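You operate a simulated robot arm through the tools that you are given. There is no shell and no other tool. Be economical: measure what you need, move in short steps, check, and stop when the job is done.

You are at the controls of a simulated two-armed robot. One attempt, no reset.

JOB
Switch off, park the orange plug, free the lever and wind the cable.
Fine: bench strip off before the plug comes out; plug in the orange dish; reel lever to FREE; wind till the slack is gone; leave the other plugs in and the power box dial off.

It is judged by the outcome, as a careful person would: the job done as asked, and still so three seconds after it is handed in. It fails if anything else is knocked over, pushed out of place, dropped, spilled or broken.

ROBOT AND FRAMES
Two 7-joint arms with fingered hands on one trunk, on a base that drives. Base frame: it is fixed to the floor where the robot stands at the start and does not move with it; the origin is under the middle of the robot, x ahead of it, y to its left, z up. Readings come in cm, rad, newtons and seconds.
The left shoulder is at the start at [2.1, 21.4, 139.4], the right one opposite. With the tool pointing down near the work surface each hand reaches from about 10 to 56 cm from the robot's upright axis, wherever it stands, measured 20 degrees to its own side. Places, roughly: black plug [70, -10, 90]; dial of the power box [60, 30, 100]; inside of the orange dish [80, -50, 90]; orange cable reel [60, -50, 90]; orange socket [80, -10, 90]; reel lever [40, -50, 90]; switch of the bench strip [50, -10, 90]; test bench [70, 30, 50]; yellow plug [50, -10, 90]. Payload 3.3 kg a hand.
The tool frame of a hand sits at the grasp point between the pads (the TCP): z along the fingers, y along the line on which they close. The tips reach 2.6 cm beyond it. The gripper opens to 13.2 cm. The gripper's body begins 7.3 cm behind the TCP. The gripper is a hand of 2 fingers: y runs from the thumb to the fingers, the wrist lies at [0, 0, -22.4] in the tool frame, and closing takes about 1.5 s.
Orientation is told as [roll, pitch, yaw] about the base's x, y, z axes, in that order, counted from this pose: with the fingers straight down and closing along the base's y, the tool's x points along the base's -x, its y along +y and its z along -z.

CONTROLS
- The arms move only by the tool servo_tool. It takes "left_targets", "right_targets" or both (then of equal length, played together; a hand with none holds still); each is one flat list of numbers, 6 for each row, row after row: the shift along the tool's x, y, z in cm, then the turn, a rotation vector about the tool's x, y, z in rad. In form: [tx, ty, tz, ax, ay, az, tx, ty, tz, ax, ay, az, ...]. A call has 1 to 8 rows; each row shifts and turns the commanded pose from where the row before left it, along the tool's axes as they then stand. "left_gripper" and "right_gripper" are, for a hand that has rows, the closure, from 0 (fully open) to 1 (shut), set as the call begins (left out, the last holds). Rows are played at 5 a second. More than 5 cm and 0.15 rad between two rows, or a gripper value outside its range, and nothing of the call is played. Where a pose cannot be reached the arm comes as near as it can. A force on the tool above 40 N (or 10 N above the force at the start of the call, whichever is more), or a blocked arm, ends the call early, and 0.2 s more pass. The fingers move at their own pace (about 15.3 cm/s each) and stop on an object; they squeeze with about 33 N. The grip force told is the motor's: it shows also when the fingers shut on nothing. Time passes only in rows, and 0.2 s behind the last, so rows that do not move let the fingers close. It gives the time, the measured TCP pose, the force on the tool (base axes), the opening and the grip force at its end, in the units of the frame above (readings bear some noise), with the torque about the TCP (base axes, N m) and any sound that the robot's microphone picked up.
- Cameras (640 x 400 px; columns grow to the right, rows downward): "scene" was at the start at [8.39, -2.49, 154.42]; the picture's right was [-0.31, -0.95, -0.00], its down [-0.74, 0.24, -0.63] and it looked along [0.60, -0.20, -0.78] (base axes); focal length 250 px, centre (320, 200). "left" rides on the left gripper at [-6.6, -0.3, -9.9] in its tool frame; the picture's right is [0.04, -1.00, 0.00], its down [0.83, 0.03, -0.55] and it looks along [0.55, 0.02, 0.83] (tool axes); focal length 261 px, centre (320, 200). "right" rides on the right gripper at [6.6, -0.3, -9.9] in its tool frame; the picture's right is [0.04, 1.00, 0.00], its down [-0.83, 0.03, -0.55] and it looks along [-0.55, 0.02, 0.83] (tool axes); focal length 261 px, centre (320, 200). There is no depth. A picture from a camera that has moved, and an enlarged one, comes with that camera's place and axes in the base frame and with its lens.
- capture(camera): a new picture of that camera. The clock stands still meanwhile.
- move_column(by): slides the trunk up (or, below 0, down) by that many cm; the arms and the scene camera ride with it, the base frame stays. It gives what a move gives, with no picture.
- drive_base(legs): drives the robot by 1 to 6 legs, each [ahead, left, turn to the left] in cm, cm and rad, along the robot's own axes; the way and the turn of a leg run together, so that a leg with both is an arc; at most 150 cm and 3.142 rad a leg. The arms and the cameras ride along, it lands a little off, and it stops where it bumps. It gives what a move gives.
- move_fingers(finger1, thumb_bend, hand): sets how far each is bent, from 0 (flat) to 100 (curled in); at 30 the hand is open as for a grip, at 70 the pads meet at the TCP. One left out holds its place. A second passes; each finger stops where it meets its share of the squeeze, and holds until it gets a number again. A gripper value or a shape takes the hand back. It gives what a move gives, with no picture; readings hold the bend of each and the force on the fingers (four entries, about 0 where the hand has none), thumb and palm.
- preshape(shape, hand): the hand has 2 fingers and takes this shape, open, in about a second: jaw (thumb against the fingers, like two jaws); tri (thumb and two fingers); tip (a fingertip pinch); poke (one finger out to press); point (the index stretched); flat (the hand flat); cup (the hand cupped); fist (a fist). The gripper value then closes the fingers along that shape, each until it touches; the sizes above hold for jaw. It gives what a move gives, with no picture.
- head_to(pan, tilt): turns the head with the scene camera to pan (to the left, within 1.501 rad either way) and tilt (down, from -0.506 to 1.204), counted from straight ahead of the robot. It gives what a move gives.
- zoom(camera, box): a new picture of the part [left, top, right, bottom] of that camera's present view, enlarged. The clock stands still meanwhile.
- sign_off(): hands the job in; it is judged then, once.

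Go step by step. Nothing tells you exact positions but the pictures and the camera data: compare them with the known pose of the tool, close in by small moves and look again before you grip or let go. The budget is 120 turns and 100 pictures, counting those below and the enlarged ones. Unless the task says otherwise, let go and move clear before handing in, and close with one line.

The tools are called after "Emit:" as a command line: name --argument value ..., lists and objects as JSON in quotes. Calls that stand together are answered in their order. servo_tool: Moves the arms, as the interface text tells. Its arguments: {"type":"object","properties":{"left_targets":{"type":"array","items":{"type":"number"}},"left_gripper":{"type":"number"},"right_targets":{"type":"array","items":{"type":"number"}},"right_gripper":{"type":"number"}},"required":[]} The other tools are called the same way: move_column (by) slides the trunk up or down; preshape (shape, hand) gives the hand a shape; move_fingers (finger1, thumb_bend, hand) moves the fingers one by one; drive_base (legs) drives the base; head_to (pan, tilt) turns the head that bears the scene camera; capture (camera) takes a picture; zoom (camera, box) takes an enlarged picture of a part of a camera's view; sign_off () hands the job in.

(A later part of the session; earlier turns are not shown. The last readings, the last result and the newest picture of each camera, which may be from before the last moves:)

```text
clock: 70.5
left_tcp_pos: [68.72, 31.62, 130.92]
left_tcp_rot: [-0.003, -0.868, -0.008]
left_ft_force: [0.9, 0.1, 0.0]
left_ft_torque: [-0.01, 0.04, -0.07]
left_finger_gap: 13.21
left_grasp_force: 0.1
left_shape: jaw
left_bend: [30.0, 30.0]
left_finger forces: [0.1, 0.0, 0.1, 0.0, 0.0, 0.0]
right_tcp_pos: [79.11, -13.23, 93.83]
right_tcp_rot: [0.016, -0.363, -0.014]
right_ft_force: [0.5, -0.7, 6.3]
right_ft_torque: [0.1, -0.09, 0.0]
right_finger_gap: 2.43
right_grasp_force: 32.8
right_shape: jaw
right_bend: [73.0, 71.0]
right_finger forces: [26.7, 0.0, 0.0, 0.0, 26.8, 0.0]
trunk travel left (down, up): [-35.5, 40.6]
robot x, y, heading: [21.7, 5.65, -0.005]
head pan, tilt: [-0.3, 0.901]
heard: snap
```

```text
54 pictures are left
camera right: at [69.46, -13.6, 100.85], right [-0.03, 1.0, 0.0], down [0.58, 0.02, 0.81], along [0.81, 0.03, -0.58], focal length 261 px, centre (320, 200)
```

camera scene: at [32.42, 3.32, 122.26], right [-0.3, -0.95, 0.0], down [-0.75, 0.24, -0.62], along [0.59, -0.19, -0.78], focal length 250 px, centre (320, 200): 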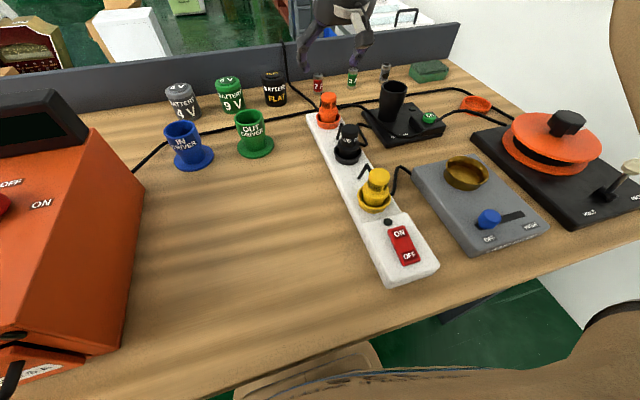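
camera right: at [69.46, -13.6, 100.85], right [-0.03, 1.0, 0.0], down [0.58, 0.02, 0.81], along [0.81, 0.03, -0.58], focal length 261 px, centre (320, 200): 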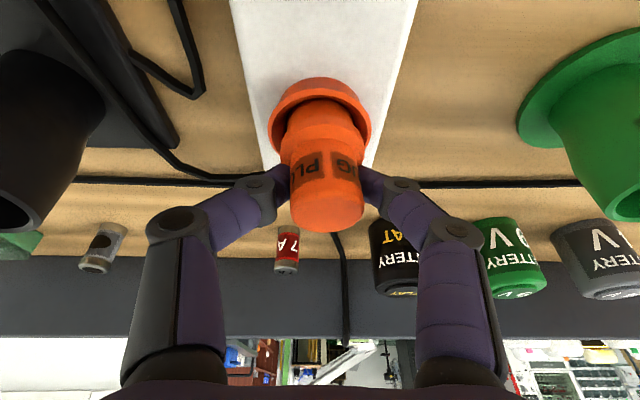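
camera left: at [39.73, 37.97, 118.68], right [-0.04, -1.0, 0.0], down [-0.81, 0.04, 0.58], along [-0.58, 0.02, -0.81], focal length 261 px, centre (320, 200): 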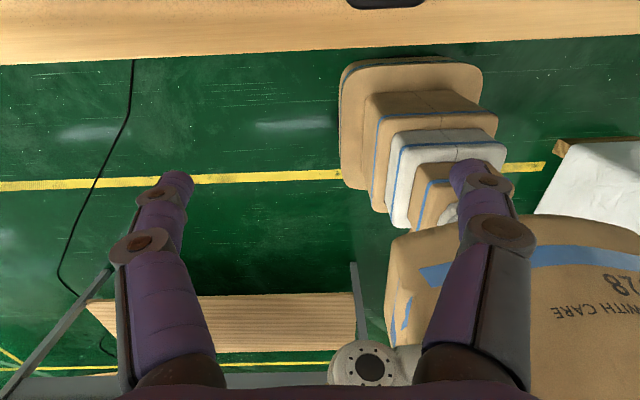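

Gripped (gap 2.4 cm). Pulling straight up in small steps.

Emit:
servo_tool --right_targets '[-0.25, 0, -0.65, 0, 0, 0, -0.25, 0, -0.65, 0, 0, 0, -0.25, 0, -0.65, 0, 0, 0, -0.35, 0, -0.94, 0, 0, 0, -0.35, 0, -0.94, 0, 0, 0, -0.35, 0, -0.94, 0, 0, 0, -0.35, 0, -0.94, 0, 0, 0, 0, 0, 0, 0, 0, 0]'

Emit:
capture --camera "right"

Emit:
capture --camera "scene"

```text
clock: 72.3
left_tcp_pos: [68.77, 31.66, 130.89]
left_tcp_rot: [0.0, -0.868, -0.008]
left_ft_force: [0.7, -0.4, 0.5]
left_ft_torque: [-0.04, 0.02, 0.01]
left_finger_gap: 13.21
left_grasp_force: 0.0
left_shape: jaw
left_bend: [30.0, 30.0]
left_finger forces: [0.0, 0.1, 0.0, 0.0, 0.0, 0.0]
right_tcp_pos: [79.19, -13.28, 100.17]
right_tcp_rot: [0.016, -0.36, -0.015]
right_ft_force: [-0.3, -1.1, -0.1]
right_ft_torque: [-0.02, -0.01, 0.0]
right_finger_gap: 2.34
right_grasp_force: 32.1
right_shape: jaw
right_bend: [73.0, 71.0]
right_finger forces: [26.1, 0.0, 0.1, 0.0, 25.3, 0.0]
trunk travel left (down, up): [-35.5, 40.6]
robot x, y, heading: [21.77, 5.79, -0.005]
head pan, tilt: [-0.3, 0.901]
```

```text
53 pictures are left
camera right: at [69.63, -13.61, 107.01], right [-0.03, 1.0, 0.0], down [0.58, 0.02, 0.81], along [0.81, 0.02, -0.58], focal length 261 px, centre (320, 200)
```

right: 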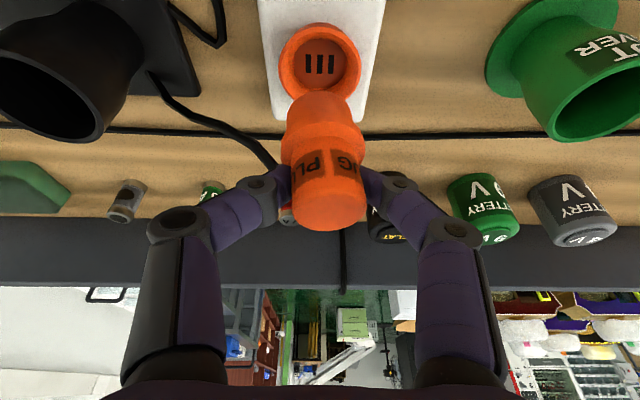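

```text
52 pictures are left
camera scene: at [32.46, 3.32, 122.25], right [-0.3, -0.95, 0.0], down [-0.75, 0.24, -0.62], along [0.59, -0.19, -0.78], focal length 250 px, centre (320, 200)
```

scene: 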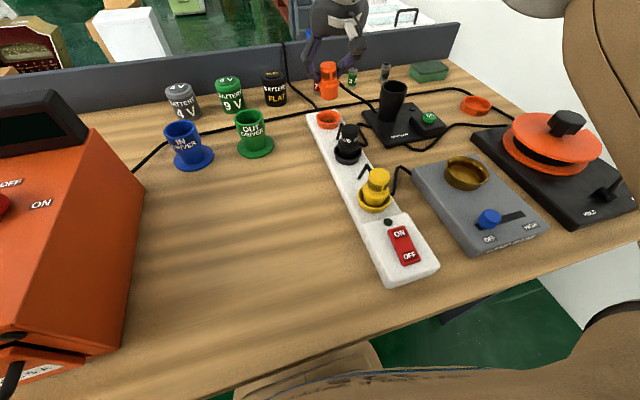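

The plug is out of the socket. I'll raise it to clear everything, then drive sideways to the right toward the dish.

Emit:
servo_tool --right_targets '[-0.7, 0, -1.9, 0, 0, 0, -0.7, 0, -1.9, 0, 0, 0, -0.7, 0, -1.9, 0, 0, 0, -0.7, 0, -1.9, 0, 0, 0, 0, 0, 0, 0, 0, 0]'

Emit:
drive_base --legs '[[0, -14, 0]]'

Emit:
capture --camera "scene"

Emit:
capture --camera "right"

```text
clock: 73.5
left_tcp_pos: [68.8, 31.61, 130.99]
left_tcp_rot: [-0.003, -0.866, -0.007]
left_ft_force: [0.6, 0.4, -0.1]
left_ft_torque: [-0.04, 0.03, 0.05]
left_finger_gap: 13.21
left_grasp_force: 0.0
left_shape: jaw
left_bend: [30.0, 30.0]
left_finger forces: [0.0, 0.0, 0.0, 0.0, 0.1, 0.1]
right_tcp_pos: [79.09, -13.55, 107.43]
right_tcp_rot: [0.017, -0.363, -0.015]
right_ft_force: [0.3, 0.4, -0.8]
right_ft_torque: [0.02, 0.01, -0.03]
right_finger_gap: 2.31
right_grasp_force: 33.0
right_shape: jaw
right_bend: [73.0, 71.0]
right_finger forces: [25.7, 0.1, 0.1, 0.0, 25.7, 0.0]
right hand out of reach, approached as far as the arm can: row 4
trunk travel left (down, up): [-35.5, 40.6]
robot x, y, heading: [21.51, 5.58, -0.005]
head pan, tilt: [-0.3, 0.901]
```

```text
clock: 74.8
left_tcp_pos: [68.78, 17.61, 131.0]
left_tcp_rot: [0.001, -0.868, -0.011]
left_ft_force: [0.2, 0.4, 0.1]
left_ft_torque: [0.04, 0.0, 0.02]
left_finger_gap: 13.19
left_grasp_force: 0.1
left_shape: jaw
left_bend: [30.0, 30.0]
left_finger forces: [0.0, 0.0, 0.0, 0.0, 0.1, 0.1]
right_tcp_pos: [78.9, -27.52, 107.26]
right_tcp_rot: [0.017, -0.361, -0.019]
right_ft_force: [-0.3, -0.3, -0.7]
right_ft_torque: [0.04, 0.02, 0.01]
right_finger_gap: 2.28
right_grasp_force: 33.4
right_shape: jaw
right_bend: [73.0, 71.0]
right_finger forces: [25.7, 0.0, 0.0, 0.0, 25.7, 0.0]
trunk travel left (down, up): [-35.5, 40.6]
robot x, y, heading: [21.91, -8.33, -0.009]
head pan, tilt: [-0.3, 0.901]
```

```text
51 pictures are left
camera scene: at [32.33, -10.57, 122.25], right [-0.31, -0.95, 0.0], down [-0.75, 0.24, -0.62], along [0.59, -0.19, -0.78], focal length 250 px, centre (320, 200)
```

scene: 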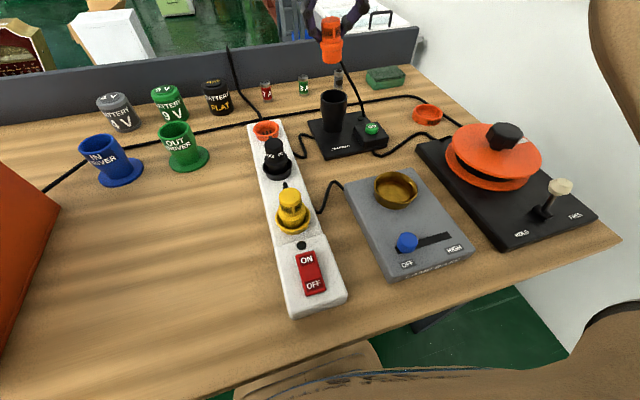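

```text
50 pictures are left
camera right: at [69.31, -27.86, 114.16], right [-0.03, 1.0, 0.0], down [0.58, 0.01, 0.81], along [0.81, 0.02, -0.58], focal length 261 px, centre (320, 200)
```

right: 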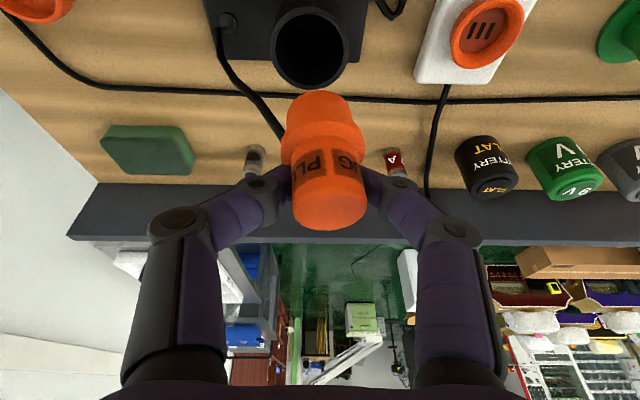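

The plug's cable follows along fine. The dish is at about [76.5, -52.7]. Driving 17 cm further right.

Emit:
drive_base --legs '[[0, -17, 0]]'

Emit:
servo_tool --right_targets '[0.5, -2.5, 0, 0, 0, 0, 0.5, -2.5, 0, 0, 0, 0, 0.5, -2, 0, 0, 0, 0, 0, -1, 0, 0, 0, 0, 0, 0, 0, 0, 0, 0]'

Emit:
capture --camera "right"

Emit:
capture --camera "scene"

```text
clock: 76.3
left_tcp_pos: [68.5, 0.85, 131.06]
left_tcp_rot: [-0.001, -0.867, -0.013]
left_ft_force: [0.7, -0.6, 0.1]
left_ft_torque: [0.02, -0.03, 0.04]
left_finger_gap: 13.18
left_grasp_force: 0.0
left_shape: jaw
left_bend: [30.0, 30.0]
left_finger forces: [0.0, 0.0, 0.0, 0.0, 0.0, 0.1]
right_tcp_pos: [78.78, -44.3, 107.28]
right_tcp_rot: [0.018, -0.36, -0.017]
right_ft_force: [-0.1, 0.6, -0.3]
right_ft_torque: [0.05, 0.0, 0.03]
right_finger_gap: 2.29
right_grasp_force: 33.1
right_shape: jaw
right_bend: [73.0, 71.0]
right_finger forces: [25.5, 0.1, 0.1, 0.0, 25.8, 0.0]
trunk travel left (down, up): [-35.5, 40.6]
robot x, y, heading: [21.31, -24.68, -0.008]
head pan, tilt: [-0.3, 0.901]
```

```text
clock: 77.5
left_tcp_pos: [68.65, 0.97, 130.91]
left_tcp_rot: [-0.001, -0.866, -0.01]
left_ft_force: [-0.6, 0.2, 0.6]
left_ft_torque: [0.03, 0.0, 0.03]
left_finger_gap: 13.19
left_grasp_force: 0.0
left_shape: jaw
left_bend: [30.0, 30.0]
left_finger forces: [0.0, 0.1, 0.0, 0.0, 0.0, 0.0]
right_tcp_pos: [77.0, -52.18, 106.77]
right_tcp_rot: [0.018, -0.363, -0.02]
right_ft_force: [0.3, -0.9, -1.3]
right_ft_torque: [0.01, 0.0, -0.01]
right_finger_gap: 2.28
right_grasp_force: 32.6
right_shape: jaw
right_bend: [73.0, 71.0]
right_finger forces: [25.5, 0.0, 0.0, 0.1, 25.7, 0.1]
trunk travel left (down, up): [-35.5, 40.6]
robot x, y, heading: [21.57, -24.78, -0.011]
head pan, tilt: [-0.3, 0.901]
```

```text
49 pictures are left
camera right: at [67.45, -52.49, 113.64], right [-0.03, 1.0, 0.0], down [0.58, 0.01, 0.81], along [0.81, 0.02, -0.58], focal length 261 px, centre (320, 200)
```

right: 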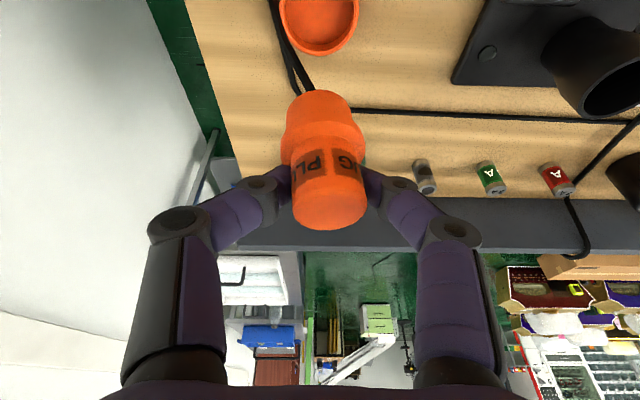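

```text
48 pictures are left
camera scene: at [32.14, -27.15, 122.25], right [-0.31, -0.95, 0.0], down [-0.75, 0.24, -0.62], along [0.59, -0.19, -0.78], focal length 250 px, centre (320, 200)
```

scene: 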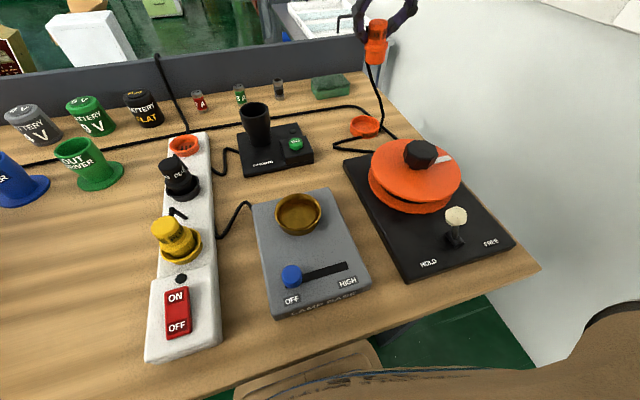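

The plug is nearly over the dish (about [76.7, -52.3]). Lowering most of the way.

Emit:
servo_tool --right_targets '[0.85, 0, 1.95, 0, 0, 0, 0.85, 0, 1.95, 0, 0, 0, 0.85, 0, 1.95, 0, 0, 0, 0.85, 0, 1.95, 0, 0, 0, 0.85, 0, 1.95, 0, 0, 0, 0, 0, 0, 0, 0, 0]'

Emit:
capture --camera "right"

Emit:
zoom --camera "scene" --box '[300, 40, 460, 165]'

```text
clock: 78.9
left_tcp_pos: [68.67, 1.02, 130.94]
left_tcp_rot: [-0.003, -0.866, -0.013]
left_ft_force: [0.7, 0.4, 0.2]
left_ft_torque: [0.03, 0.01, -0.01]
left_finger_gap: 13.18
left_grasp_force: 0.0
left_shape: jaw
left_bend: [30.0, 30.0]
left_finger forces: [0.0, 0.0, 0.0, 0.0, 0.0, 0.0]
right_tcp_pos: [76.67, -52.03, 96.0]
right_tcp_rot: [0.014, -0.364, -0.02]
right_ft_force: [0.0, 0.1, 0.0]
right_ft_torque: [0.01, 0.02, 0.0]
right_finger_gap: 2.28
right_grasp_force: 33.4
right_shape: jaw
right_bend: [73.0, 71.0]
right_finger forces: [25.2, 0.0, 0.0, 0.0, 25.8, 0.1]
trunk travel left (down, up): [-35.5, 40.6]
robot x, y, heading: [21.61, -24.81, -0.013]
head pan, tilt: [-0.3, 0.901]
```

```text
47 pictures are left
camera right: at [67.1, -52.27, 102.87], right [-0.02, 1.0, 0.0], down [0.58, 0.01, 0.81], along [0.81, 0.02, -0.58], focal length 261 px, centre (320, 200)
```

right: 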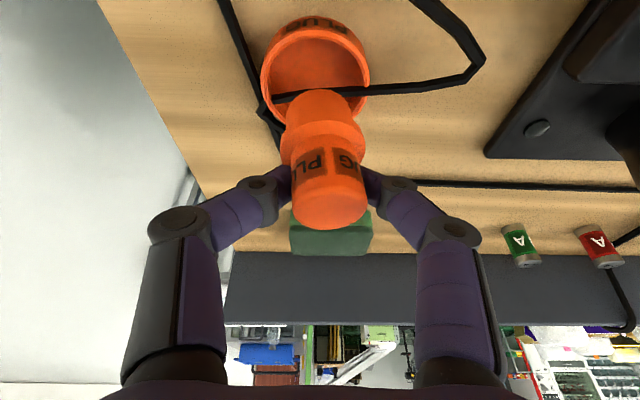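

```text
3.20 times, centred on (380, 102) of scene
camera zoom: at [32.13, -27.13, 122.26], right [-0.31, -0.95, 0.0], down [-0.75, 0.24, -0.62], along [0.59, -0.19, -0.78], focal length 802 px, centre (128, 512)
```

zoom: 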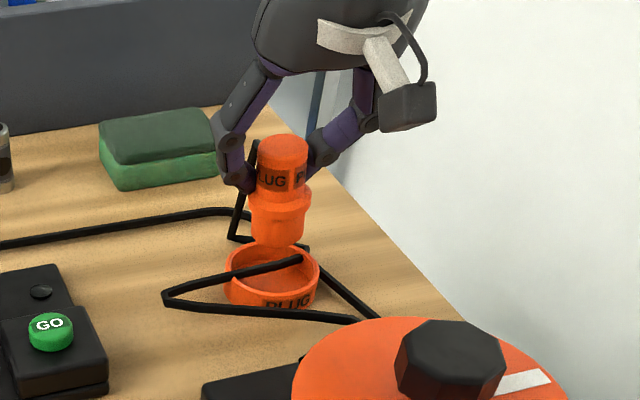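

Slightly far of the dish centre; I'll come back 1 cm and lower to contact.

Emit:
servo_tool --right_targets '[0.9, -0.1, 0.6, 0, 0, 0, 0.8, 0, 0.9, 0, 0, 0, 0.45, 0, 1.1, 0, 0, 0, 0, 0, 0, 0, 0, 0]'

Emit:
capture --camera "right"

Emit:
zoom --camera "scene" --box '[300, 40, 460, 165]'

```text
clock: 79.9
left_tcp_pos: [68.58, 0.98, 131.0]
left_tcp_rot: [-0.001, -0.869, -0.014]
left_ft_force: [-0.1, 0.3, 0.8]
left_ft_torque: [0.01, -0.01, 0.04]
left_finger_gap: 13.18
left_grasp_force: 0.0
left_shape: jaw
left_bend: [30.0, 30.0]
left_finger forces: [0.0, 0.0, 0.1, 0.0, 0.0, 0.1]
right_tcp_pos: [75.62, -52.04, 92.79]
right_tcp_rot: [0.017, -0.362, -0.019]
right_ft_force: [0.3, -0.2, -0.7]
right_ft_torque: [-0.02, -0.01, 0.02]
right_finger_gap: 2.27
right_grasp_force: 33.2
right_shape: jaw
right_bend: [73.0, 71.0]
right_finger forces: [25.1, 0.0, 0.0, 0.1, 25.8, 0.0]
trunk travel left (down, up): [-35.5, 40.6]
robot x, y, heading: [21.46, -24.75, -0.008]
head pan, tilt: [-0.3, 0.901]
```

```text
45 pictures are left
camera right: at [66.03, -52.32, 99.64], right [-0.03, 1.0, 0.0], down [0.58, 0.01, 0.81], along [0.81, 0.02, -0.58], focal length 261 px, centre (320, 200)
```

right: 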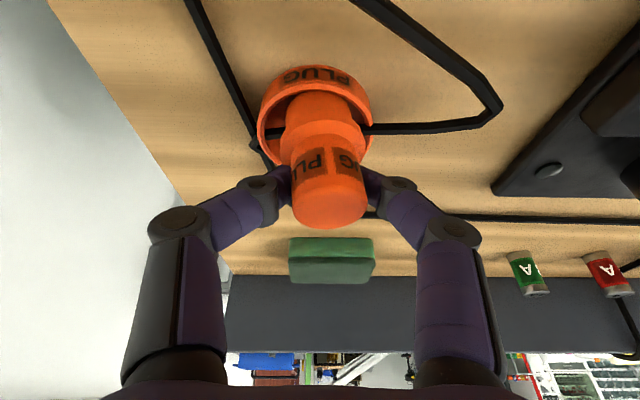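

```text
3.20 times, centred on (380, 102) of scene
camera zoom: at [32.14, -27.15, 122.26], right [-0.31, -0.95, 0.0], down [-0.75, 0.24, -0.62], along [0.59, -0.19, -0.78], focal length 802 px, centre (128, 512)
```

zoom: 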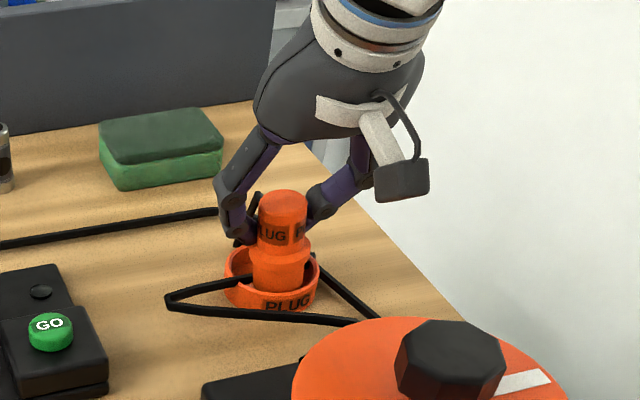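

The plug is inside the dish ring, a bit high still. Small shift right and lower to contact.

Emit:
servo_tool --right_targets '[0.18, -0.3, 0.47, 0, 0, 0, 0.18, 0, 0.47, 0, 0, 0, 0.12, 0, 0.3, 0, 0, 0, 0.12, 0, 0.3, 0, 0, 0]'

Emit:
zoom --camera "scene" --box '[300, 40, 460, 165]'

```text
clock: 80.9
left_tcp_pos: [68.42, 1.06, 131.08]
left_tcp_rot: [-0.002, -0.87, -0.013]
left_ft_force: [-0.5, -0.2, 0.1]
left_ft_torque: [0.01, -0.03, 0.02]
left_finger_gap: 13.2
left_grasp_force: 0.0
left_shape: jaw
left_bend: [30.0, 30.0]
left_finger forces: [0.0, 0.0, 0.1, 0.0, 0.0, 0.1]
right_tcp_pos: [75.82, -52.2, 91.61]
right_tcp_rot: [0.02, -0.373, -0.022]
right_ft_force: [13.9, -8.0, 36.2]
right_ft_torque: [0.02, -0.41, 0.0]
right_finger_gap: 2.39
right_grasp_force: 32.9
right_shape: jaw
right_bend: [73.0, 72.0]
right_finger forces: [29.2, 0.0, 0.1, 0.0, 44.5, 0.0]
trunk travel left (down, up): [-35.5, 40.6]
robot x, y, heading: [21.67, -24.76, -0.017]
head pan, tilt: [-0.3, 0.901]
```

```text
3.20 times, centred on (380, 102) of scene
camera zoom: at [32.02, -27.11, 122.32], right [-0.31, -0.95, 0.0], down [-0.75, 0.24, -0.62], along [0.59, -0.19, -0.78], focal length 802 px, centre (128, 512)
```

zoom: 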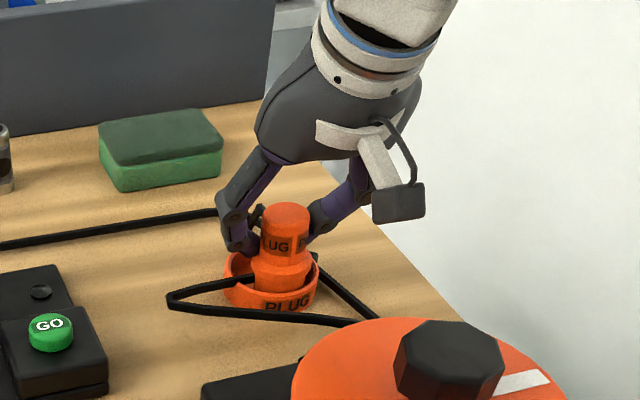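

Contact. I'll ease up slightly to relieve the force and look.

Emit:
servo_tool --right_targets '[-0.2, 0, -0.3, 0, 0, 0, -0.1, 0, -0.2, 0, 0, 0, 0, 0, 0, 0, 0, 0]'

Emit:
capture --camera "right"

```text
clock: 81.7
left_tcp_pos: [68.66, 1.04, 130.92]
left_tcp_rot: [-0.003, -0.866, -0.011]
left_ft_force: [0.8, 0.3, 0.5]
left_ft_torque: [-0.02, -0.01, 0.06]
left_finger_gap: 13.2
left_grasp_force: 0.0
left_shape: jaw
left_bend: [30.0, 30.0]
left_finger forces: [0.0, 0.1, 0.0, 0.1, 0.1, 0.0]
right_tcp_pos: [75.74, -52.43, 91.66]
right_tcp_rot: [0.015, -0.361, -0.018]
right_ft_force: [17.2, -1.4, 11.3]
right_ft_torque: [0.05, -0.48, 0.03]
right_finger_gap: 2.32
right_grasp_force: 33.4
right_shape: jaw
right_bend: [73.0, 72.0]
right_finger forces: [29.4, 0.1, 0.1, 0.0, 35.8, 0.0]
trunk travel left (down, up): [-35.5, 40.6]
robot x, y, heading: [21.31, -24.83, -0.013]
head pan, tilt: [-0.3, 0.901]
```

```text
42 pictures are left
camera right: at [66.16, -52.63, 98.54], right [-0.03, 1.0, 0.0], down [0.58, 0.01, 0.81], along [0.81, 0.02, -0.58], focal length 261 px, centre (320, 200)
```

right: 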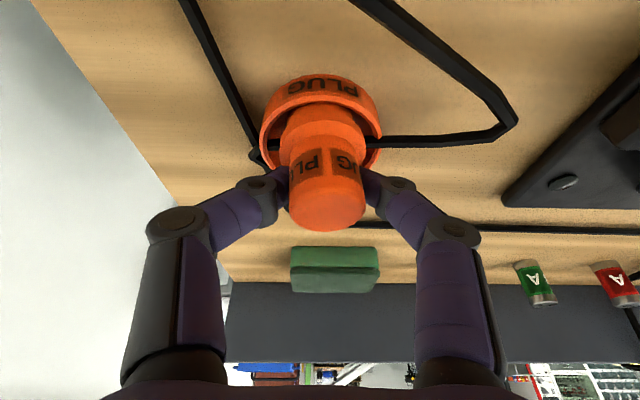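

The plug sits in the dish but leans on the near rim (17 N in x). Shift forward a little, then release.

Emit:
servo_tool --right_targets '[-0.3, 0, 0.05, 0, 0, 0, -0.3, 0, 0.05, 0, 0, 0, 0, 0, 0, 0, 0, 0]'

```text
clock: 82.5
left_tcp_pos: [68.7, 1.04, 130.96]
left_tcp_rot: [-0.003, -0.868, -0.011]
left_ft_force: [0.1, -1.3, -0.5]
left_ft_torque: [0.0, 0.02, 0.0]
left_finger_gap: 13.18
left_grasp_force: 0.0
left_shape: jaw
left_bend: [30.0, 30.0]
left_finger forces: [0.0, 0.1, 0.1, 0.0, 0.0, 0.0]
right_tcp_pos: [76.45, -52.24, 91.88]
right_tcp_rot: [0.02, -0.366, -0.019]
right_ft_force: [20.8, -0.3, 15.1]
right_ft_torque: [0.01, -0.47, 0.04]
right_finger_gap: 1.42
right_grasp_force: 33.4
right_shape: jaw
right_bend: [76.0, 74.0]
right_finger forces: [0.0, 0.0, 0.0, 0.0, 0.0, 0.1]
trunk travel left (down, up): [-35.5, 40.6]
robot x, y, heading: [21.79, -25.14, -0.011]
head pan, tilt: [-0.3, 0.901]
```

The gap changed suddenly; looking.

Emit:
capture --camera "right"

Emit:
zoom --camera "scene" --box '[300, 40, 460, 165]'

```text
41 pictures are left
camera right: at [66.9, -52.51, 98.83], right [-0.03, 1.0, 0.0], down [0.58, 0.01, 0.81], along [0.81, 0.02, -0.58], focal length 261 px, centre (320, 200)
```

right: 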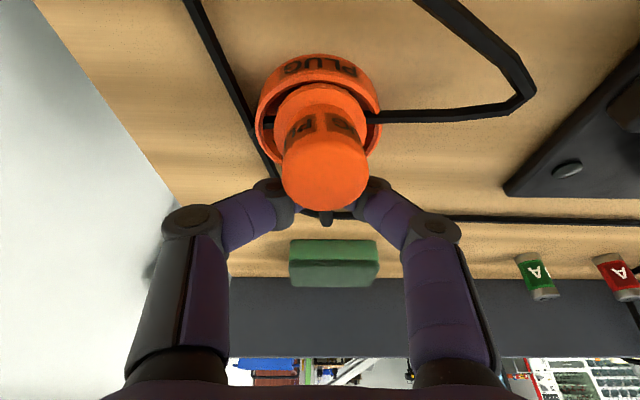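

```text
3.20 times, centred on (380, 102) of scene
camera zoom: at [32.28, -27.09, 122.26], right [-0.31, -0.95, 0.0], down [-0.75, 0.24, -0.62], along [0.59, -0.19, -0.78], focal length 802 px, centre (128, 512)
```

zoom: 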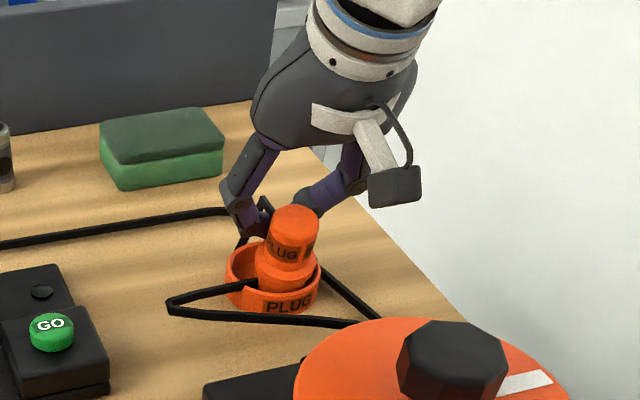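

The fingers slipped to the plug's far side and tilted it toward the robot. I'll open to free it and let it settle.

Emit:
servo_tool --right_targets '[0, 0, 0, 0, 0, 0, 0, 0, 0, 0, 0, 0, 0, 0, 0, 0, 0, 0, 0, 0, 0, 0, 0, 0]' --right_gripper 0.5

Emit:
capture --camera "right"

Emit:
zoom --camera "scene" --box '[300, 40, 460, 165]'

```text
clock: 83.5
left_tcp_pos: [68.5, 0.92, 130.91]
left_tcp_rot: [-0.002, -0.868, -0.013]
left_ft_force: [-0.3, -0.1, -0.2]
left_ft_torque: [0.01, -0.01, 0.0]
left_finger_gap: 13.17
left_grasp_force: 0.1
left_shape: jaw
left_bend: [30.0, 30.0]
left_finger forces: [0.1, 0.1, 0.0, 0.0, 0.0, 0.0]
right_tcp_pos: [76.19, -52.35, 91.8]
right_tcp_rot: [0.015, -0.363, -0.019]
right_ft_force: [0.5, -0.5, -0.1]
right_ft_torque: [-0.01, 0.01, 0.01]
right_finger_gap: 6.54
right_grasp_force: 0.0
right_shape: jaw
right_bend: [73.0, 70.0]
right_finger forces: [0.0, 0.1, 0.0, 0.0, 0.0, 0.1]
trunk travel left (down, up): [-35.5, 40.6]
robot x, y, heading: [21.78, -24.63, -0.011]
head pan, tilt: [-0.3, 0.901]
```

```text
39 pictures are left
camera right: at [66.66, -52.61, 98.76], right [-0.02, 1.0, 0.0], down [0.58, 0.01, 0.81], along [0.81, 0.02, -0.58], focal length 261 px, centre (320, 200)
```

right: 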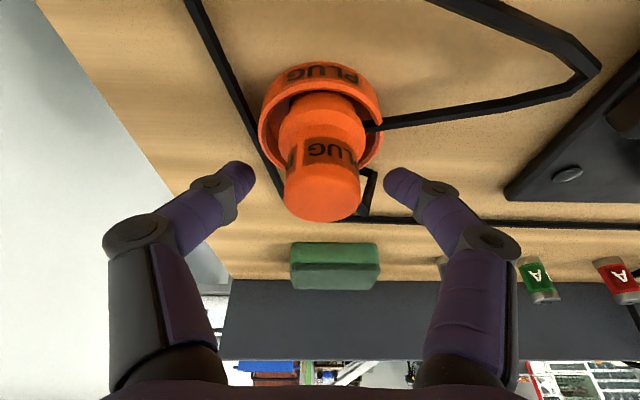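

```text
3.20 times, centred on (380, 102) of scene
camera zoom: at [32.13, -27.14, 122.25], right [-0.31, -0.95, 0.0], down [-0.75, 0.24, -0.62], along [0.59, -0.19, -0.78], focal length 802 px, centre (128, 512)
```

zoom: 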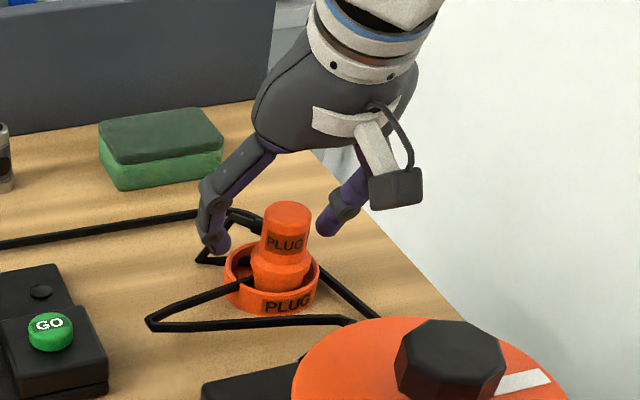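

The plug stands upright in the dish. Lifting the hand away straight up, then backing off for the lever.

Emit:
servo_tool --right_targets '[-0.7, 0, -1.8, 0, 0, 0, -0.9, 0, -2.4, 0, 0, 0, -0.9, 0, -2.4, 0, 0, 0, -0.9, 0, -2.4, 0, 0, 0, -0.9, 0, -2.4, 0, 0, 0, 0, 0, -1, 0, 0, 0, 0, 0, 0, 0, 0, 0]'

Emit:
drive_base --legs '[[-20, -4, 0]]'

Emit:
servo_tool --right_targets '[1.5, 0, -1, 0, 0.12, 0, 1.5, 0, -1, 0, 0.12, 0, 1.5, 0, 0, 0, 0.12, 0, 1.5, 0, 0, 0, 0, 0, 1.5, 0, 0, 0, 0, 0, 1.5, 0, 0, 0, 0, 0, 0, 0, 0, 0, 0, 0, 0, 0, 0, 0, 0, 0]' --right_gripper 1

Emit:
capture --camera "scene"

Emit:
capture --camera "right"

```text
clock: 85.1
left_tcp_pos: [68.49, 1.08, 131.07]
left_tcp_rot: [-0.003, -0.867, -0.014]
left_ft_force: [-0.2, -0.3, 0.6]
left_ft_torque: [-0.01, 0.0, 0.04]
left_finger_gap: 13.18
left_grasp_force: 0.1
left_shape: jaw
left_bend: [30.0, 30.0]
left_finger forces: [0.1, 0.1, 0.1, 0.0, 0.0, 0.1]
right_tcp_pos: [75.83, -52.73, 105.02]
right_tcp_rot: [0.015, -0.362, -0.019]
right_ft_force: [0.0, -0.2, -0.1]
right_ft_torque: [-0.04, 0.01, 0.0]
right_finger_gap: 6.54
right_grasp_force: 0.0
right_shape: jaw
right_bend: [73.0, 70.0]
right_finger forces: [0.0, 0.1, 0.0, 0.0, 0.0, 0.0]
trunk travel left (down, up): [-35.5, 40.6]
robot x, y, heading: [21.7, -24.93, -0.013]
head pan, tilt: [-0.3, 0.901]
```

```text
clock: 86.7
left_tcp_pos: [47.99, -2.36, 131.0]
left_tcp_rot: [-0.002, -0.871, -0.006]
left_ft_force: [-0.3, -0.2, 0.4]
left_ft_torque: [0.02, 0.0, 0.04]
left_finger_gap: 13.16
left_grasp_force: 0.1
left_shape: jaw
left_bend: [30.0, 30.0]
left_finger forces: [0.1, 0.0, 0.0, 0.0, 0.0, 0.1]
right_tcp_pos: [55.29, -56.09, 105.18]
right_tcp_rot: [0.017, -0.365, -0.013]
right_ft_force: [-0.4, -0.3, 0.6]
right_ft_torque: [0.03, -0.03, 0.03]
right_finger_gap: 6.55
right_grasp_force: 0.1
right_shape: jaw
right_bend: [73.0, 70.0]
right_finger forces: [0.0, 0.0, 0.0, 0.0, 0.1, 0.0]
trunk travel left (down, up): [-35.5, 40.6]
robot x, y, heading: [0.83, -28.72, -0.008]
head pan, tilt: [-0.3, 0.901]
```

```text
clock: 88.5
left_tcp_pos: [48.05, -2.52, 131.01]
left_tcp_rot: [-0.001, -0.868, -0.006]
left_ft_force: [-0.2, 0.4, 0.5]
left_ft_torque: [0.03, -0.03, 0.02]
left_finger_gap: 13.2
left_grasp_force: 0.1
left_shape: jaw
left_bend: [30.0, 30.0]
left_finger forces: [0.0, 0.0, 0.1, 0.0, 0.0, 0.0]
right_tcp_pos: [48.38, -56.27, 104.9]
right_tcp_rot: [0.015, -0.184, -0.012]
right_ft_force: [-0.5, -0.5, 0.1]
right_ft_torque: [-0.01, 0.02, -0.01]
right_finger_gap: 0.0
right_grasp_force: 33.0
right_shape: jaw
right_bend: [63.0, 70.0]
right_finger forces: [0.0, 0.1, 0.0, 0.0, 0.0, 0.0]
right hand out of reach, approached as far as the arm can: row 2, 3
trunk travel left (down, up): [-35.5, 40.6]
robot x, y, heading: [0.97, -28.54, -0.01]
head pan, tilt: [-0.3, 0.901]
```

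```text
37 pictures are left
camera scene: at [11.69, -30.86, 122.26], right [-0.3, -0.95, 0.0], down [-0.75, 0.24, -0.62], along [0.59, -0.19, -0.78], focal length 250 px, centre (320, 200)
```

scene: 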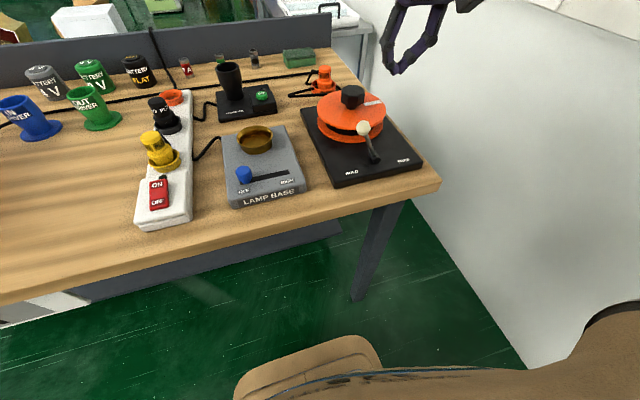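

```text
36 pictures are left
camera right: at [40.2, -56.56, 113.45], right [-0.03, 1.0, 0.01], down [0.72, 0.02, 0.7], along [0.69, 0.03, -0.72], focal length 261 px, centre (320, 200)
```

right: 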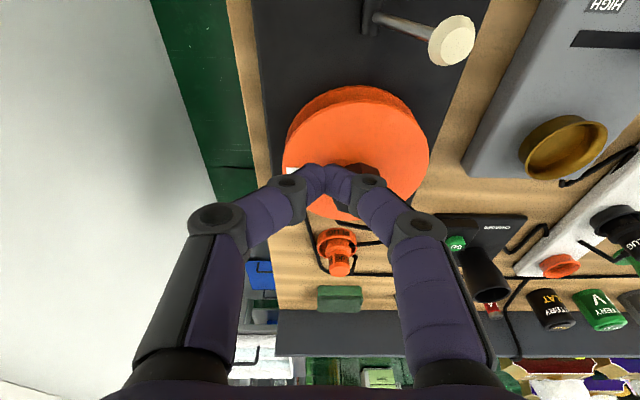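

Plug stays in the dish. The lever knob is at [44, -49, 96.4], leaning to HOLD. I'll move the closed fingers to its HOLD side, then lower.

Emit:
servo_tool --right_targets '[1.0, 2.9, 0, 0, 0, 0, 1.0, 2.9, 0, 0, 0, 0, 1.0, 2.9, 0, 0, 0, 0, 1.0, 2.9, 0, 0, 0, 0, 0, 0, 0, 0, 0, 0]'

Emit:
capture --camera "right"

```text
clock: 89.7
left_tcp_pos: [47.98, -2.55, 131.01]
left_tcp_rot: [-0.002, -0.868, -0.007]
left_ft_force: [0.3, -0.4, -0.6]
left_ft_torque: [-0.04, -0.05, -0.02]
left_finger_gap: 13.2
left_grasp_force: 0.0
left_shape: jaw
left_bend: [30.0, 30.0]
left_finger forces: [0.0, 0.1, 0.0, 0.0, 0.0, 0.1]
right_tcp_pos: [44.65, -44.66, 104.43]
right_tcp_rot: [0.015, -0.18, -0.012]
right_ft_force: [0.1, 0.0, -0.5]
right_ft_torque: [0.01, 0.01, -0.02]
right_finger_gap: 0.0
right_grasp_force: 33.1
right_shape: jaw
right_bend: [63.0, 70.0]
right_finger forces: [0.1, 0.0, 0.0, 0.0, 0.1, 0.0]
trunk travel left (down, up): [-35.5, 40.6]
robot x, y, heading: [0.93, -28.72, -0.008]
head pan, tilt: [-0.3, 0.901]
```

```text
35 pictures are left
camera right: at [36.47, -45.04, 113.04], right [-0.03, 1.0, 0.01], down [0.72, 0.02, 0.69], along [0.69, 0.03, -0.72], focal length 261 px, centre (320, 200)
```

right: 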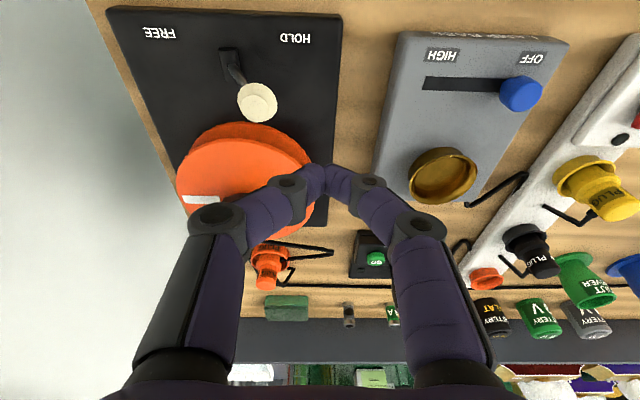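

Emit:
servo_tool --right_targets '[0.73, 0, 2.7, 0, 0, 0, 0.73, 0, 2.7, 0, 0, 0, 0.73, 0, 2.7, 0, 0, 0, 0, 0, 0, 0, 0, 0]'

Emit:
capture --camera "right"

Emit:
zoom --camera "scene" --box '[280, 50, 440, 200]'

```text
clock: 90.7
left_tcp_pos: [47.93, -2.57, 131.06]
left_tcp_rot: [-0.001, -0.867, -0.007]
left_ft_force: [-0.1, 1.0, 0.0]
left_ft_torque: [-0.02, -0.03, -0.03]
left_finger_gap: 13.19
left_grasp_force: 0.1
left_shape: jaw
left_bend: [30.0, 30.0]
left_finger forces: [0.1, 0.0, 0.1, 0.0, 0.0, 0.0]
right_tcp_pos: [43.66, -44.35, 96.25]
right_tcp_rot: [0.015, -0.183, -0.011]
right_ft_force: [-1.5, 0.8, 0.5]
right_ft_torque: [-0.06, -0.01, -0.03]
right_finger_gap: 0.0
right_grasp_force: 33.0
right_shape: jaw
right_bend: [63.0, 70.0]
right_finger forces: [0.0, 0.0, 0.1, 0.0, 1.8, 0.0]
trunk travel left (down, up): [-35.5, 40.6]
robot x, y, heading: [1.39, -28.17, -0.008]
head pan, tilt: [-0.3, 0.901]
```

```text
34 pictures are left
camera right: at [35.48, -44.68, 104.74], right [-0.03, 1.0, 0.01], down [0.72, 0.02, 0.7], along [0.69, 0.03, -0.72], focal length 261 px, centre (320, 200)
```

right: 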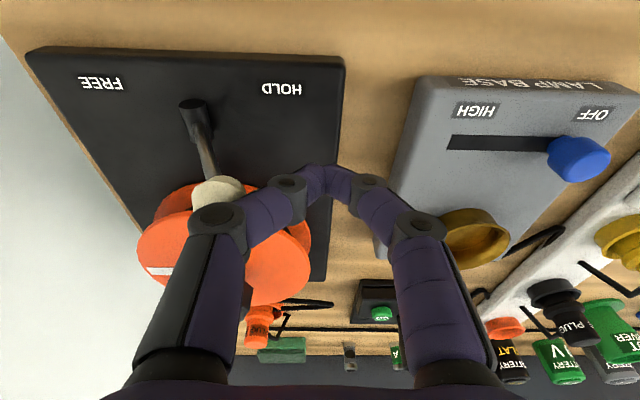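

```text
2.67 times, centred on (360, 125) of scene
camera zoom: at [11.7, -30.84, 122.26], right [-0.3, -0.95, 0.0], down [-0.75, 0.24, -0.62], along [0.59, -0.19, -0.78], focal length 668 px, centre (213, 400)
```

zoom: 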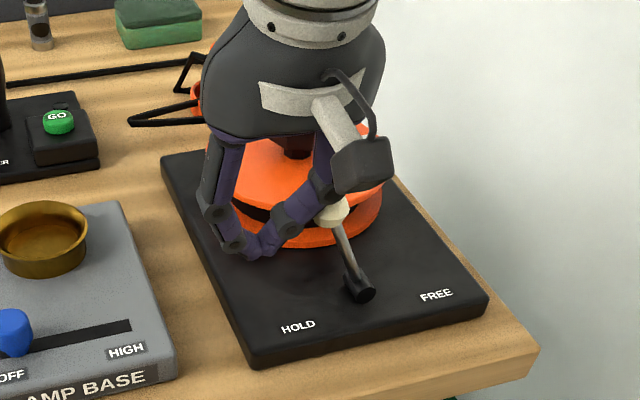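

The outer finger touches the knob. Now pushing to the right (FREE) in steps.

Emit:
servo_tool --right_targets '[0, -1.3, 0, 0, 0, 0, 0, -1.3, 0, 0, 0, 0, 0, -1.3, 0, 0, 0, 0, 0, -1.3, 0, 0, 0, 0, 0, -1, 0, 0, 0, 0, 0, 0, 0, 0, 0, 0]'

Emit:
zoom --camera "scene" --box '[280, 50, 440, 200]'

```text
clock: 92.1
left_tcp_pos: [48.04, -2.54, 131.0]
left_tcp_rot: [-0.002, -0.867, -0.007]
left_ft_force: [-0.2, 0.3, -0.2]
left_ft_torque: [0.05, -0.01, 0.01]
left_finger_gap: 13.19
left_grasp_force: 0.1
left_shape: jaw
left_bend: [30.0, 30.0]
left_finger forces: [0.0, 0.0, 0.0, 0.1, 0.0, 0.0]
right_tcp_pos: [43.73, -50.69, 95.93]
right_tcp_rot: [0.015, -0.181, -0.011]
right_ft_force: [-0.5, 0.0, -0.2]
right_ft_torque: [-0.01, 0.0, -0.03]
right_finger_gap: 0.0
right_grasp_force: 33.0
right_shape: jaw
right_bend: [63.0, 70.0]
right_finger forces: [0.0, 0.1, 0.0, 0.0, 0.0, 0.1]
trunk travel left (down, up): [-35.5, 40.6]
robot x, y, heading: [1.29, -28.15, -0.004]
head pan, tilt: [-0.3, 0.901]
```

```text
2.67 times, centred on (360, 125) of scene
camera zoom: at [11.71, -30.84, 122.25], right [-0.3, -0.95, 0.0], down [-0.75, 0.24, -0.62], along [0.59, -0.19, -0.78], focal length 668 px, centre (213, 400)
```

zoom: 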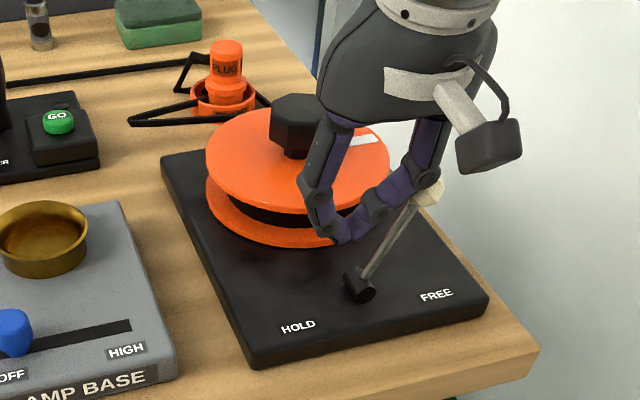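

The lever went over toward FREE. One more gentle push to be sure it's at its stop.

Emit:
servo_tool --right_targets '[0, -1, 0, 0, 0, 0, 0, -1, 0, 0, 0, 0, 0, -0.8, 0, 0, 0, 0]'

Emit:
servo_tool --right_targets '[0, 3, 0, 0, 0, 0, 0, 2, -3, 0, 0, 0, 0, 0, -4, 0, 0, 0, 0, 0, -2, 0, 0, 0, 0, 0, 0, 0, 0, 0]'

Emit:
capture --camera "right"

Emit:
zoom --camera "scene" --box '[280, 50, 440, 200]'

```text
clock: 93.0
left_tcp_pos: [47.61, -2.27, 131.06]
left_tcp_rot: [-0.005, -0.871, -0.003]
left_ft_force: [-0.1, 0.2, -0.6]
left_ft_torque: [0.0, -0.03, 0.02]
left_finger_gap: 13.19
left_grasp_force: 0.0
left_shape: jaw
left_bend: [30.0, 30.0]
left_finger forces: [0.0, 0.1, 0.0, 0.1, 0.0, 0.1]
right_tcp_pos: [43.56, -52.31, 96.55]
right_tcp_rot: [0.03, -0.195, 0.004]
right_ft_force: [-5.2, 24.7, 15.3]
right_ft_torque: [-0.62, -0.03, -0.23]
right_finger_gap: 0.0
right_grasp_force: 33.1
right_shape: jaw
right_bend: [62.0, 70.0]
right_finger forces: [0.1, 0.1, 0.0, 0.0, 29.3, 0.0]
trunk travel left (down, up): [-35.5, 40.6]
robot x, y, heading: [1.25, -28.71, -0.004]
head pan, tilt: [-0.3, 0.901]
stopped in row 3 (right hand): the force on the tool passed its limit at 41 N (the readings are from after the stop); the commanded pose is now the measured one
```

```text
clock: 94.2
left_tcp_pos: [48.02, -2.47, 130.89]
left_tcp_rot: [-0.002, -0.867, -0.007]
left_ft_force: [-0.3, 0.1, 0.5]
left_ft_torque: [0.01, 0.02, 0.02]
left_finger_gap: 13.2
left_grasp_force: 0.0
left_shape: jaw
left_bend: [30.0, 30.0]
left_finger forces: [0.0, 0.1, 0.0, 0.0, 0.0, 0.0]
right_tcp_pos: [42.64, -48.08, 105.05]
right_tcp_rot: [0.025, -0.186, -0.003]
right_ft_force: [-0.7, 0.0, 0.4]
right_ft_torque: [-0.01, 0.0, -0.02]
right_finger_gap: 0.0
right_grasp_force: 32.3
right_shape: jaw
right_bend: [62.0, 70.0]
right_finger forces: [0.0, 0.0, 0.0, 0.0, 0.0, 0.0]
trunk travel left (down, up): [-35.5, 40.6]
robot x, y, heading: [0.62, -28.48, -0.005]
head pan, tilt: [-0.3, 0.901]
```

```text
31 pictures are left
camera right: at [34.33, -48.58, 113.52], right [-0.04, 1.0, 0.02], down [0.72, 0.02, 0.7], along [0.7, 0.04, -0.72], focal length 261 px, centre (320, 200)
```

right: 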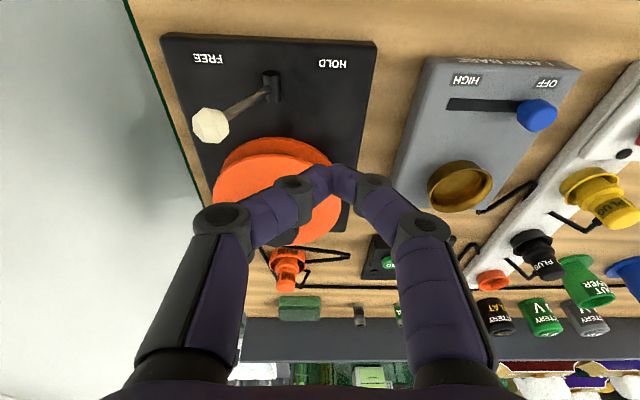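

```text
2.67 times, centred on (360, 125) of scene
camera zoom: at [11.72, -30.82, 122.25], right [-0.3, -0.95, 0.0], down [-0.75, 0.24, -0.62], along [0.59, -0.19, -0.78], focal length 668 px, centre (213, 400)
```

zoom: 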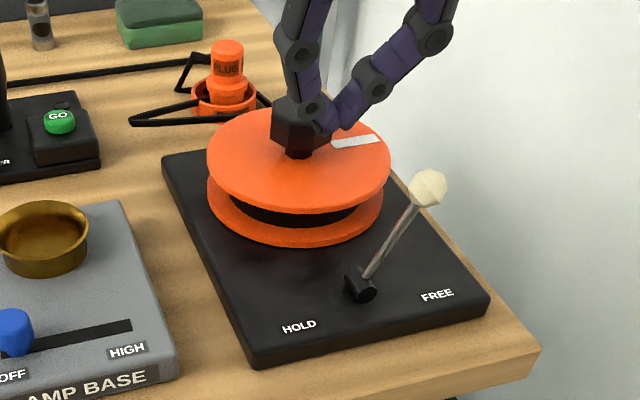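

The lever stands at FREE. Now the reel: its knob is at about [57.6, -52.7, 94.5]. I'll drive a bit closer and bring the open hand upright above the knob.

Emit:
drive_base --legs '[[9.5, -1, 0]]'

Emit:
servo_tool --right_targets '[-1.3, -1.2, 0, 0, 0.06, 0, -1.3, -1.2, 0, 0, 0.06, 0, -1.2, -1.2, 0, 0, 0.06, 0, -1.2, 0, 0, 0, 0, 0, 0, 0, 0, 0, 0, 0]' --right_gripper 0.3

Emit:
capture --camera "right"

Emit:
capture --camera "scene"

```text
clock: 95.3
left_tcp_pos: [57.34, -3.56, 131.07]
left_tcp_rot: [-0.001, -0.866, -0.007]
left_ft_force: [1.0, 0.0, 0.6]
left_ft_torque: [-0.03, 0.01, 0.02]
left_finger_gap: 13.18
left_grasp_force: 0.1
left_shape: jaw
left_bend: [30.0, 30.0]
left_finger forces: [0.0, 0.0, 0.0, 0.0, 0.0, 0.0]
right_tcp_pos: [51.98, -49.08, 105.02]
right_tcp_rot: [0.025, -0.185, -0.007]
right_ft_force: [0.3, 0.0, 0.2]
right_ft_torque: [0.0, -0.02, 0.0]
right_finger_gap: 0.02
right_grasp_force: 32.7
right_shape: jaw
right_bend: [62.0, 70.0]
right_finger forces: [0.1, 0.0, 0.0, 0.0, 0.0, 0.0]
trunk travel left (down, up): [-35.5, 40.6]
robot x, y, heading: [10.44, -29.3, -0.008]
head pan, tilt: [-0.3, 0.901]
```

```text
clock: 96.5
left_tcp_pos: [57.23, -3.54, 130.9]
left_tcp_rot: [-0.002, -0.867, -0.007]
left_ft_force: [-0.5, 0.5, 0.7]
left_ft_torque: [-0.01, 0.01, 0.0]
left_finger_gap: 13.19
left_grasp_force: 0.0
left_shape: jaw
left_bend: [30.0, 30.0]
left_finger forces: [0.0, 0.0, 0.0, 0.0, 0.0, 0.0]
right_tcp_pos: [56.46, -52.71, 105.28]
right_tcp_rot: [0.023, -0.013, 0.001]
right_ft_force: [-0.5, 0.4, 0.0]
right_ft_torque: [0.0, 0.0, 0.01]
right_finger_gap: 9.22
right_grasp_force: 0.0
right_shape: jaw
right_bend: [68.0, 56.0]
right_finger forces: [0.0, 0.0, 0.0, 0.1, 0.1, 0.0]
trunk travel left (down, up): [-35.5, 40.6]
robot x, y, heading: [9.84, -29.46, -0.008]
head pan, tilt: [-0.3, 0.901]
```

```text
29 pictures are left
camera right: at [49.88, -53.27, 115.04], right [-0.04, 1.0, 0.02], down [0.83, 0.02, 0.56], along [0.56, 0.04, -0.83], focal length 261 px, centre (320, 200)
```

right: 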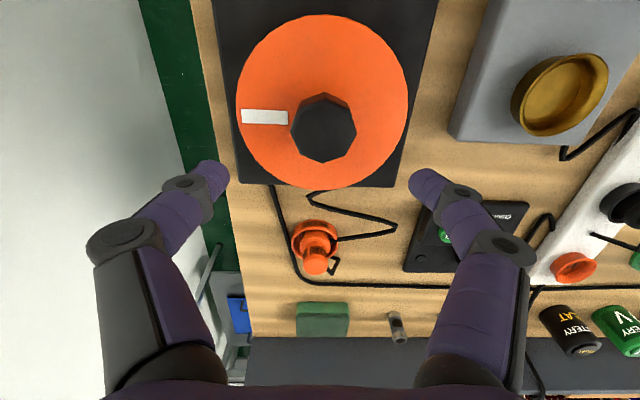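

```text
28 pictures are left
camera scene: at [20.96, -31.84, 122.26], right [-0.3, -0.95, 0.0], down [-0.75, 0.24, -0.62], along [0.59, -0.19, -0.78], focal length 250 px, centre (320, 200)
```

scene: 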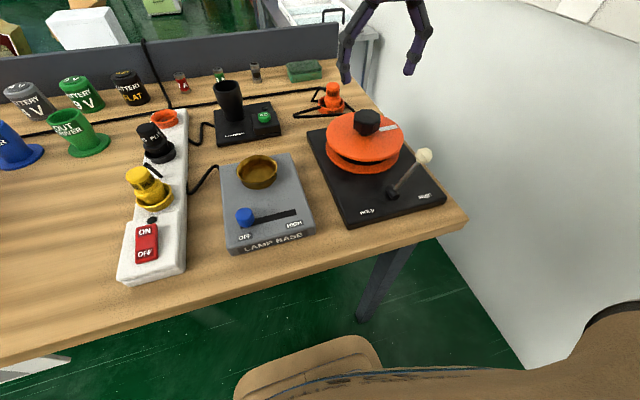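

The hand is upright over the knob (about [56.5, -52.2], top about 95.8). From how the cable meets the reel's far side, winding should be clockwise. I'll pre-turn counter-clockwise and descend.

Emit:
servo_tool --right_targets '[0, 0.4, 1.5, 0, 0, -0.15, 0, 0, 1.5, 0, 0, -0.15, 0, 0, 1.5, 0, 0, -0.15, 0, 0, 1.5, 0, 0, -0.15, 0, 0, 0, 0, 0, -0.15, 0, 0, 0, 0, 0, 0]'

Emit:
capture --camera "right"

```text
clock: 97.9
left_tcp_pos: [57.21, -3.5, 130.99]
left_tcp_rot: [-0.001, -0.866, -0.008]
left_ft_force: [0.2, -0.8, 0.0]
left_ft_torque: [-0.02, 0.0, -0.01]
left_finger_gap: 13.2
left_grasp_force: 0.0
left_shape: jaw
left_bend: [30.0, 30.0]
left_finger forces: [0.0, 0.0, 0.0, 0.1, 0.0, 0.1]
right_tcp_pos: [56.73, -52.26, 99.4]
right_tcp_rot: [0.014, -0.023, 0.751]
right_ft_force: [0.1, 0.2, -0.4]
right_ft_torque: [-0.05, -0.01, 0.01]
right_finger_gap: 9.21
right_grasp_force: 0.1
right_shape: jaw
right_bend: [68.0, 56.0]
right_finger forces: [0.0, 0.0, 0.1, 0.1, 0.1, 0.1]
trunk travel left (down, up): [-35.5, 40.6]
robot x, y, heading: [10.15, -29.73, -0.004]
head pan, tilt: [-0.3, 0.901]
```

```text
27 pictures are left
camera right: at [52.19, -57.13, 109.11], right [-0.71, 0.7, 0.01], down [0.58, 0.58, 0.57], along [0.39, 0.41, -0.82], focal length 261 px, centre (320, 200)
```

right: 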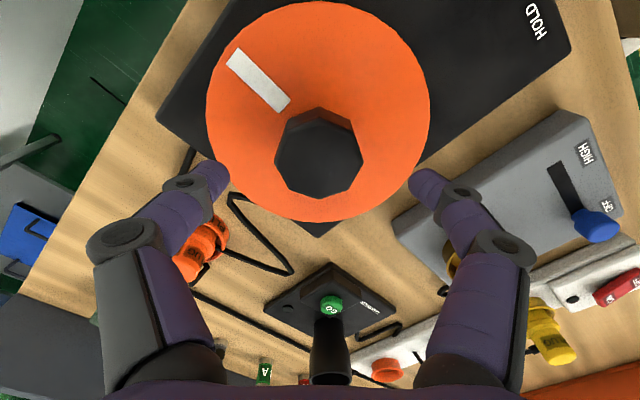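

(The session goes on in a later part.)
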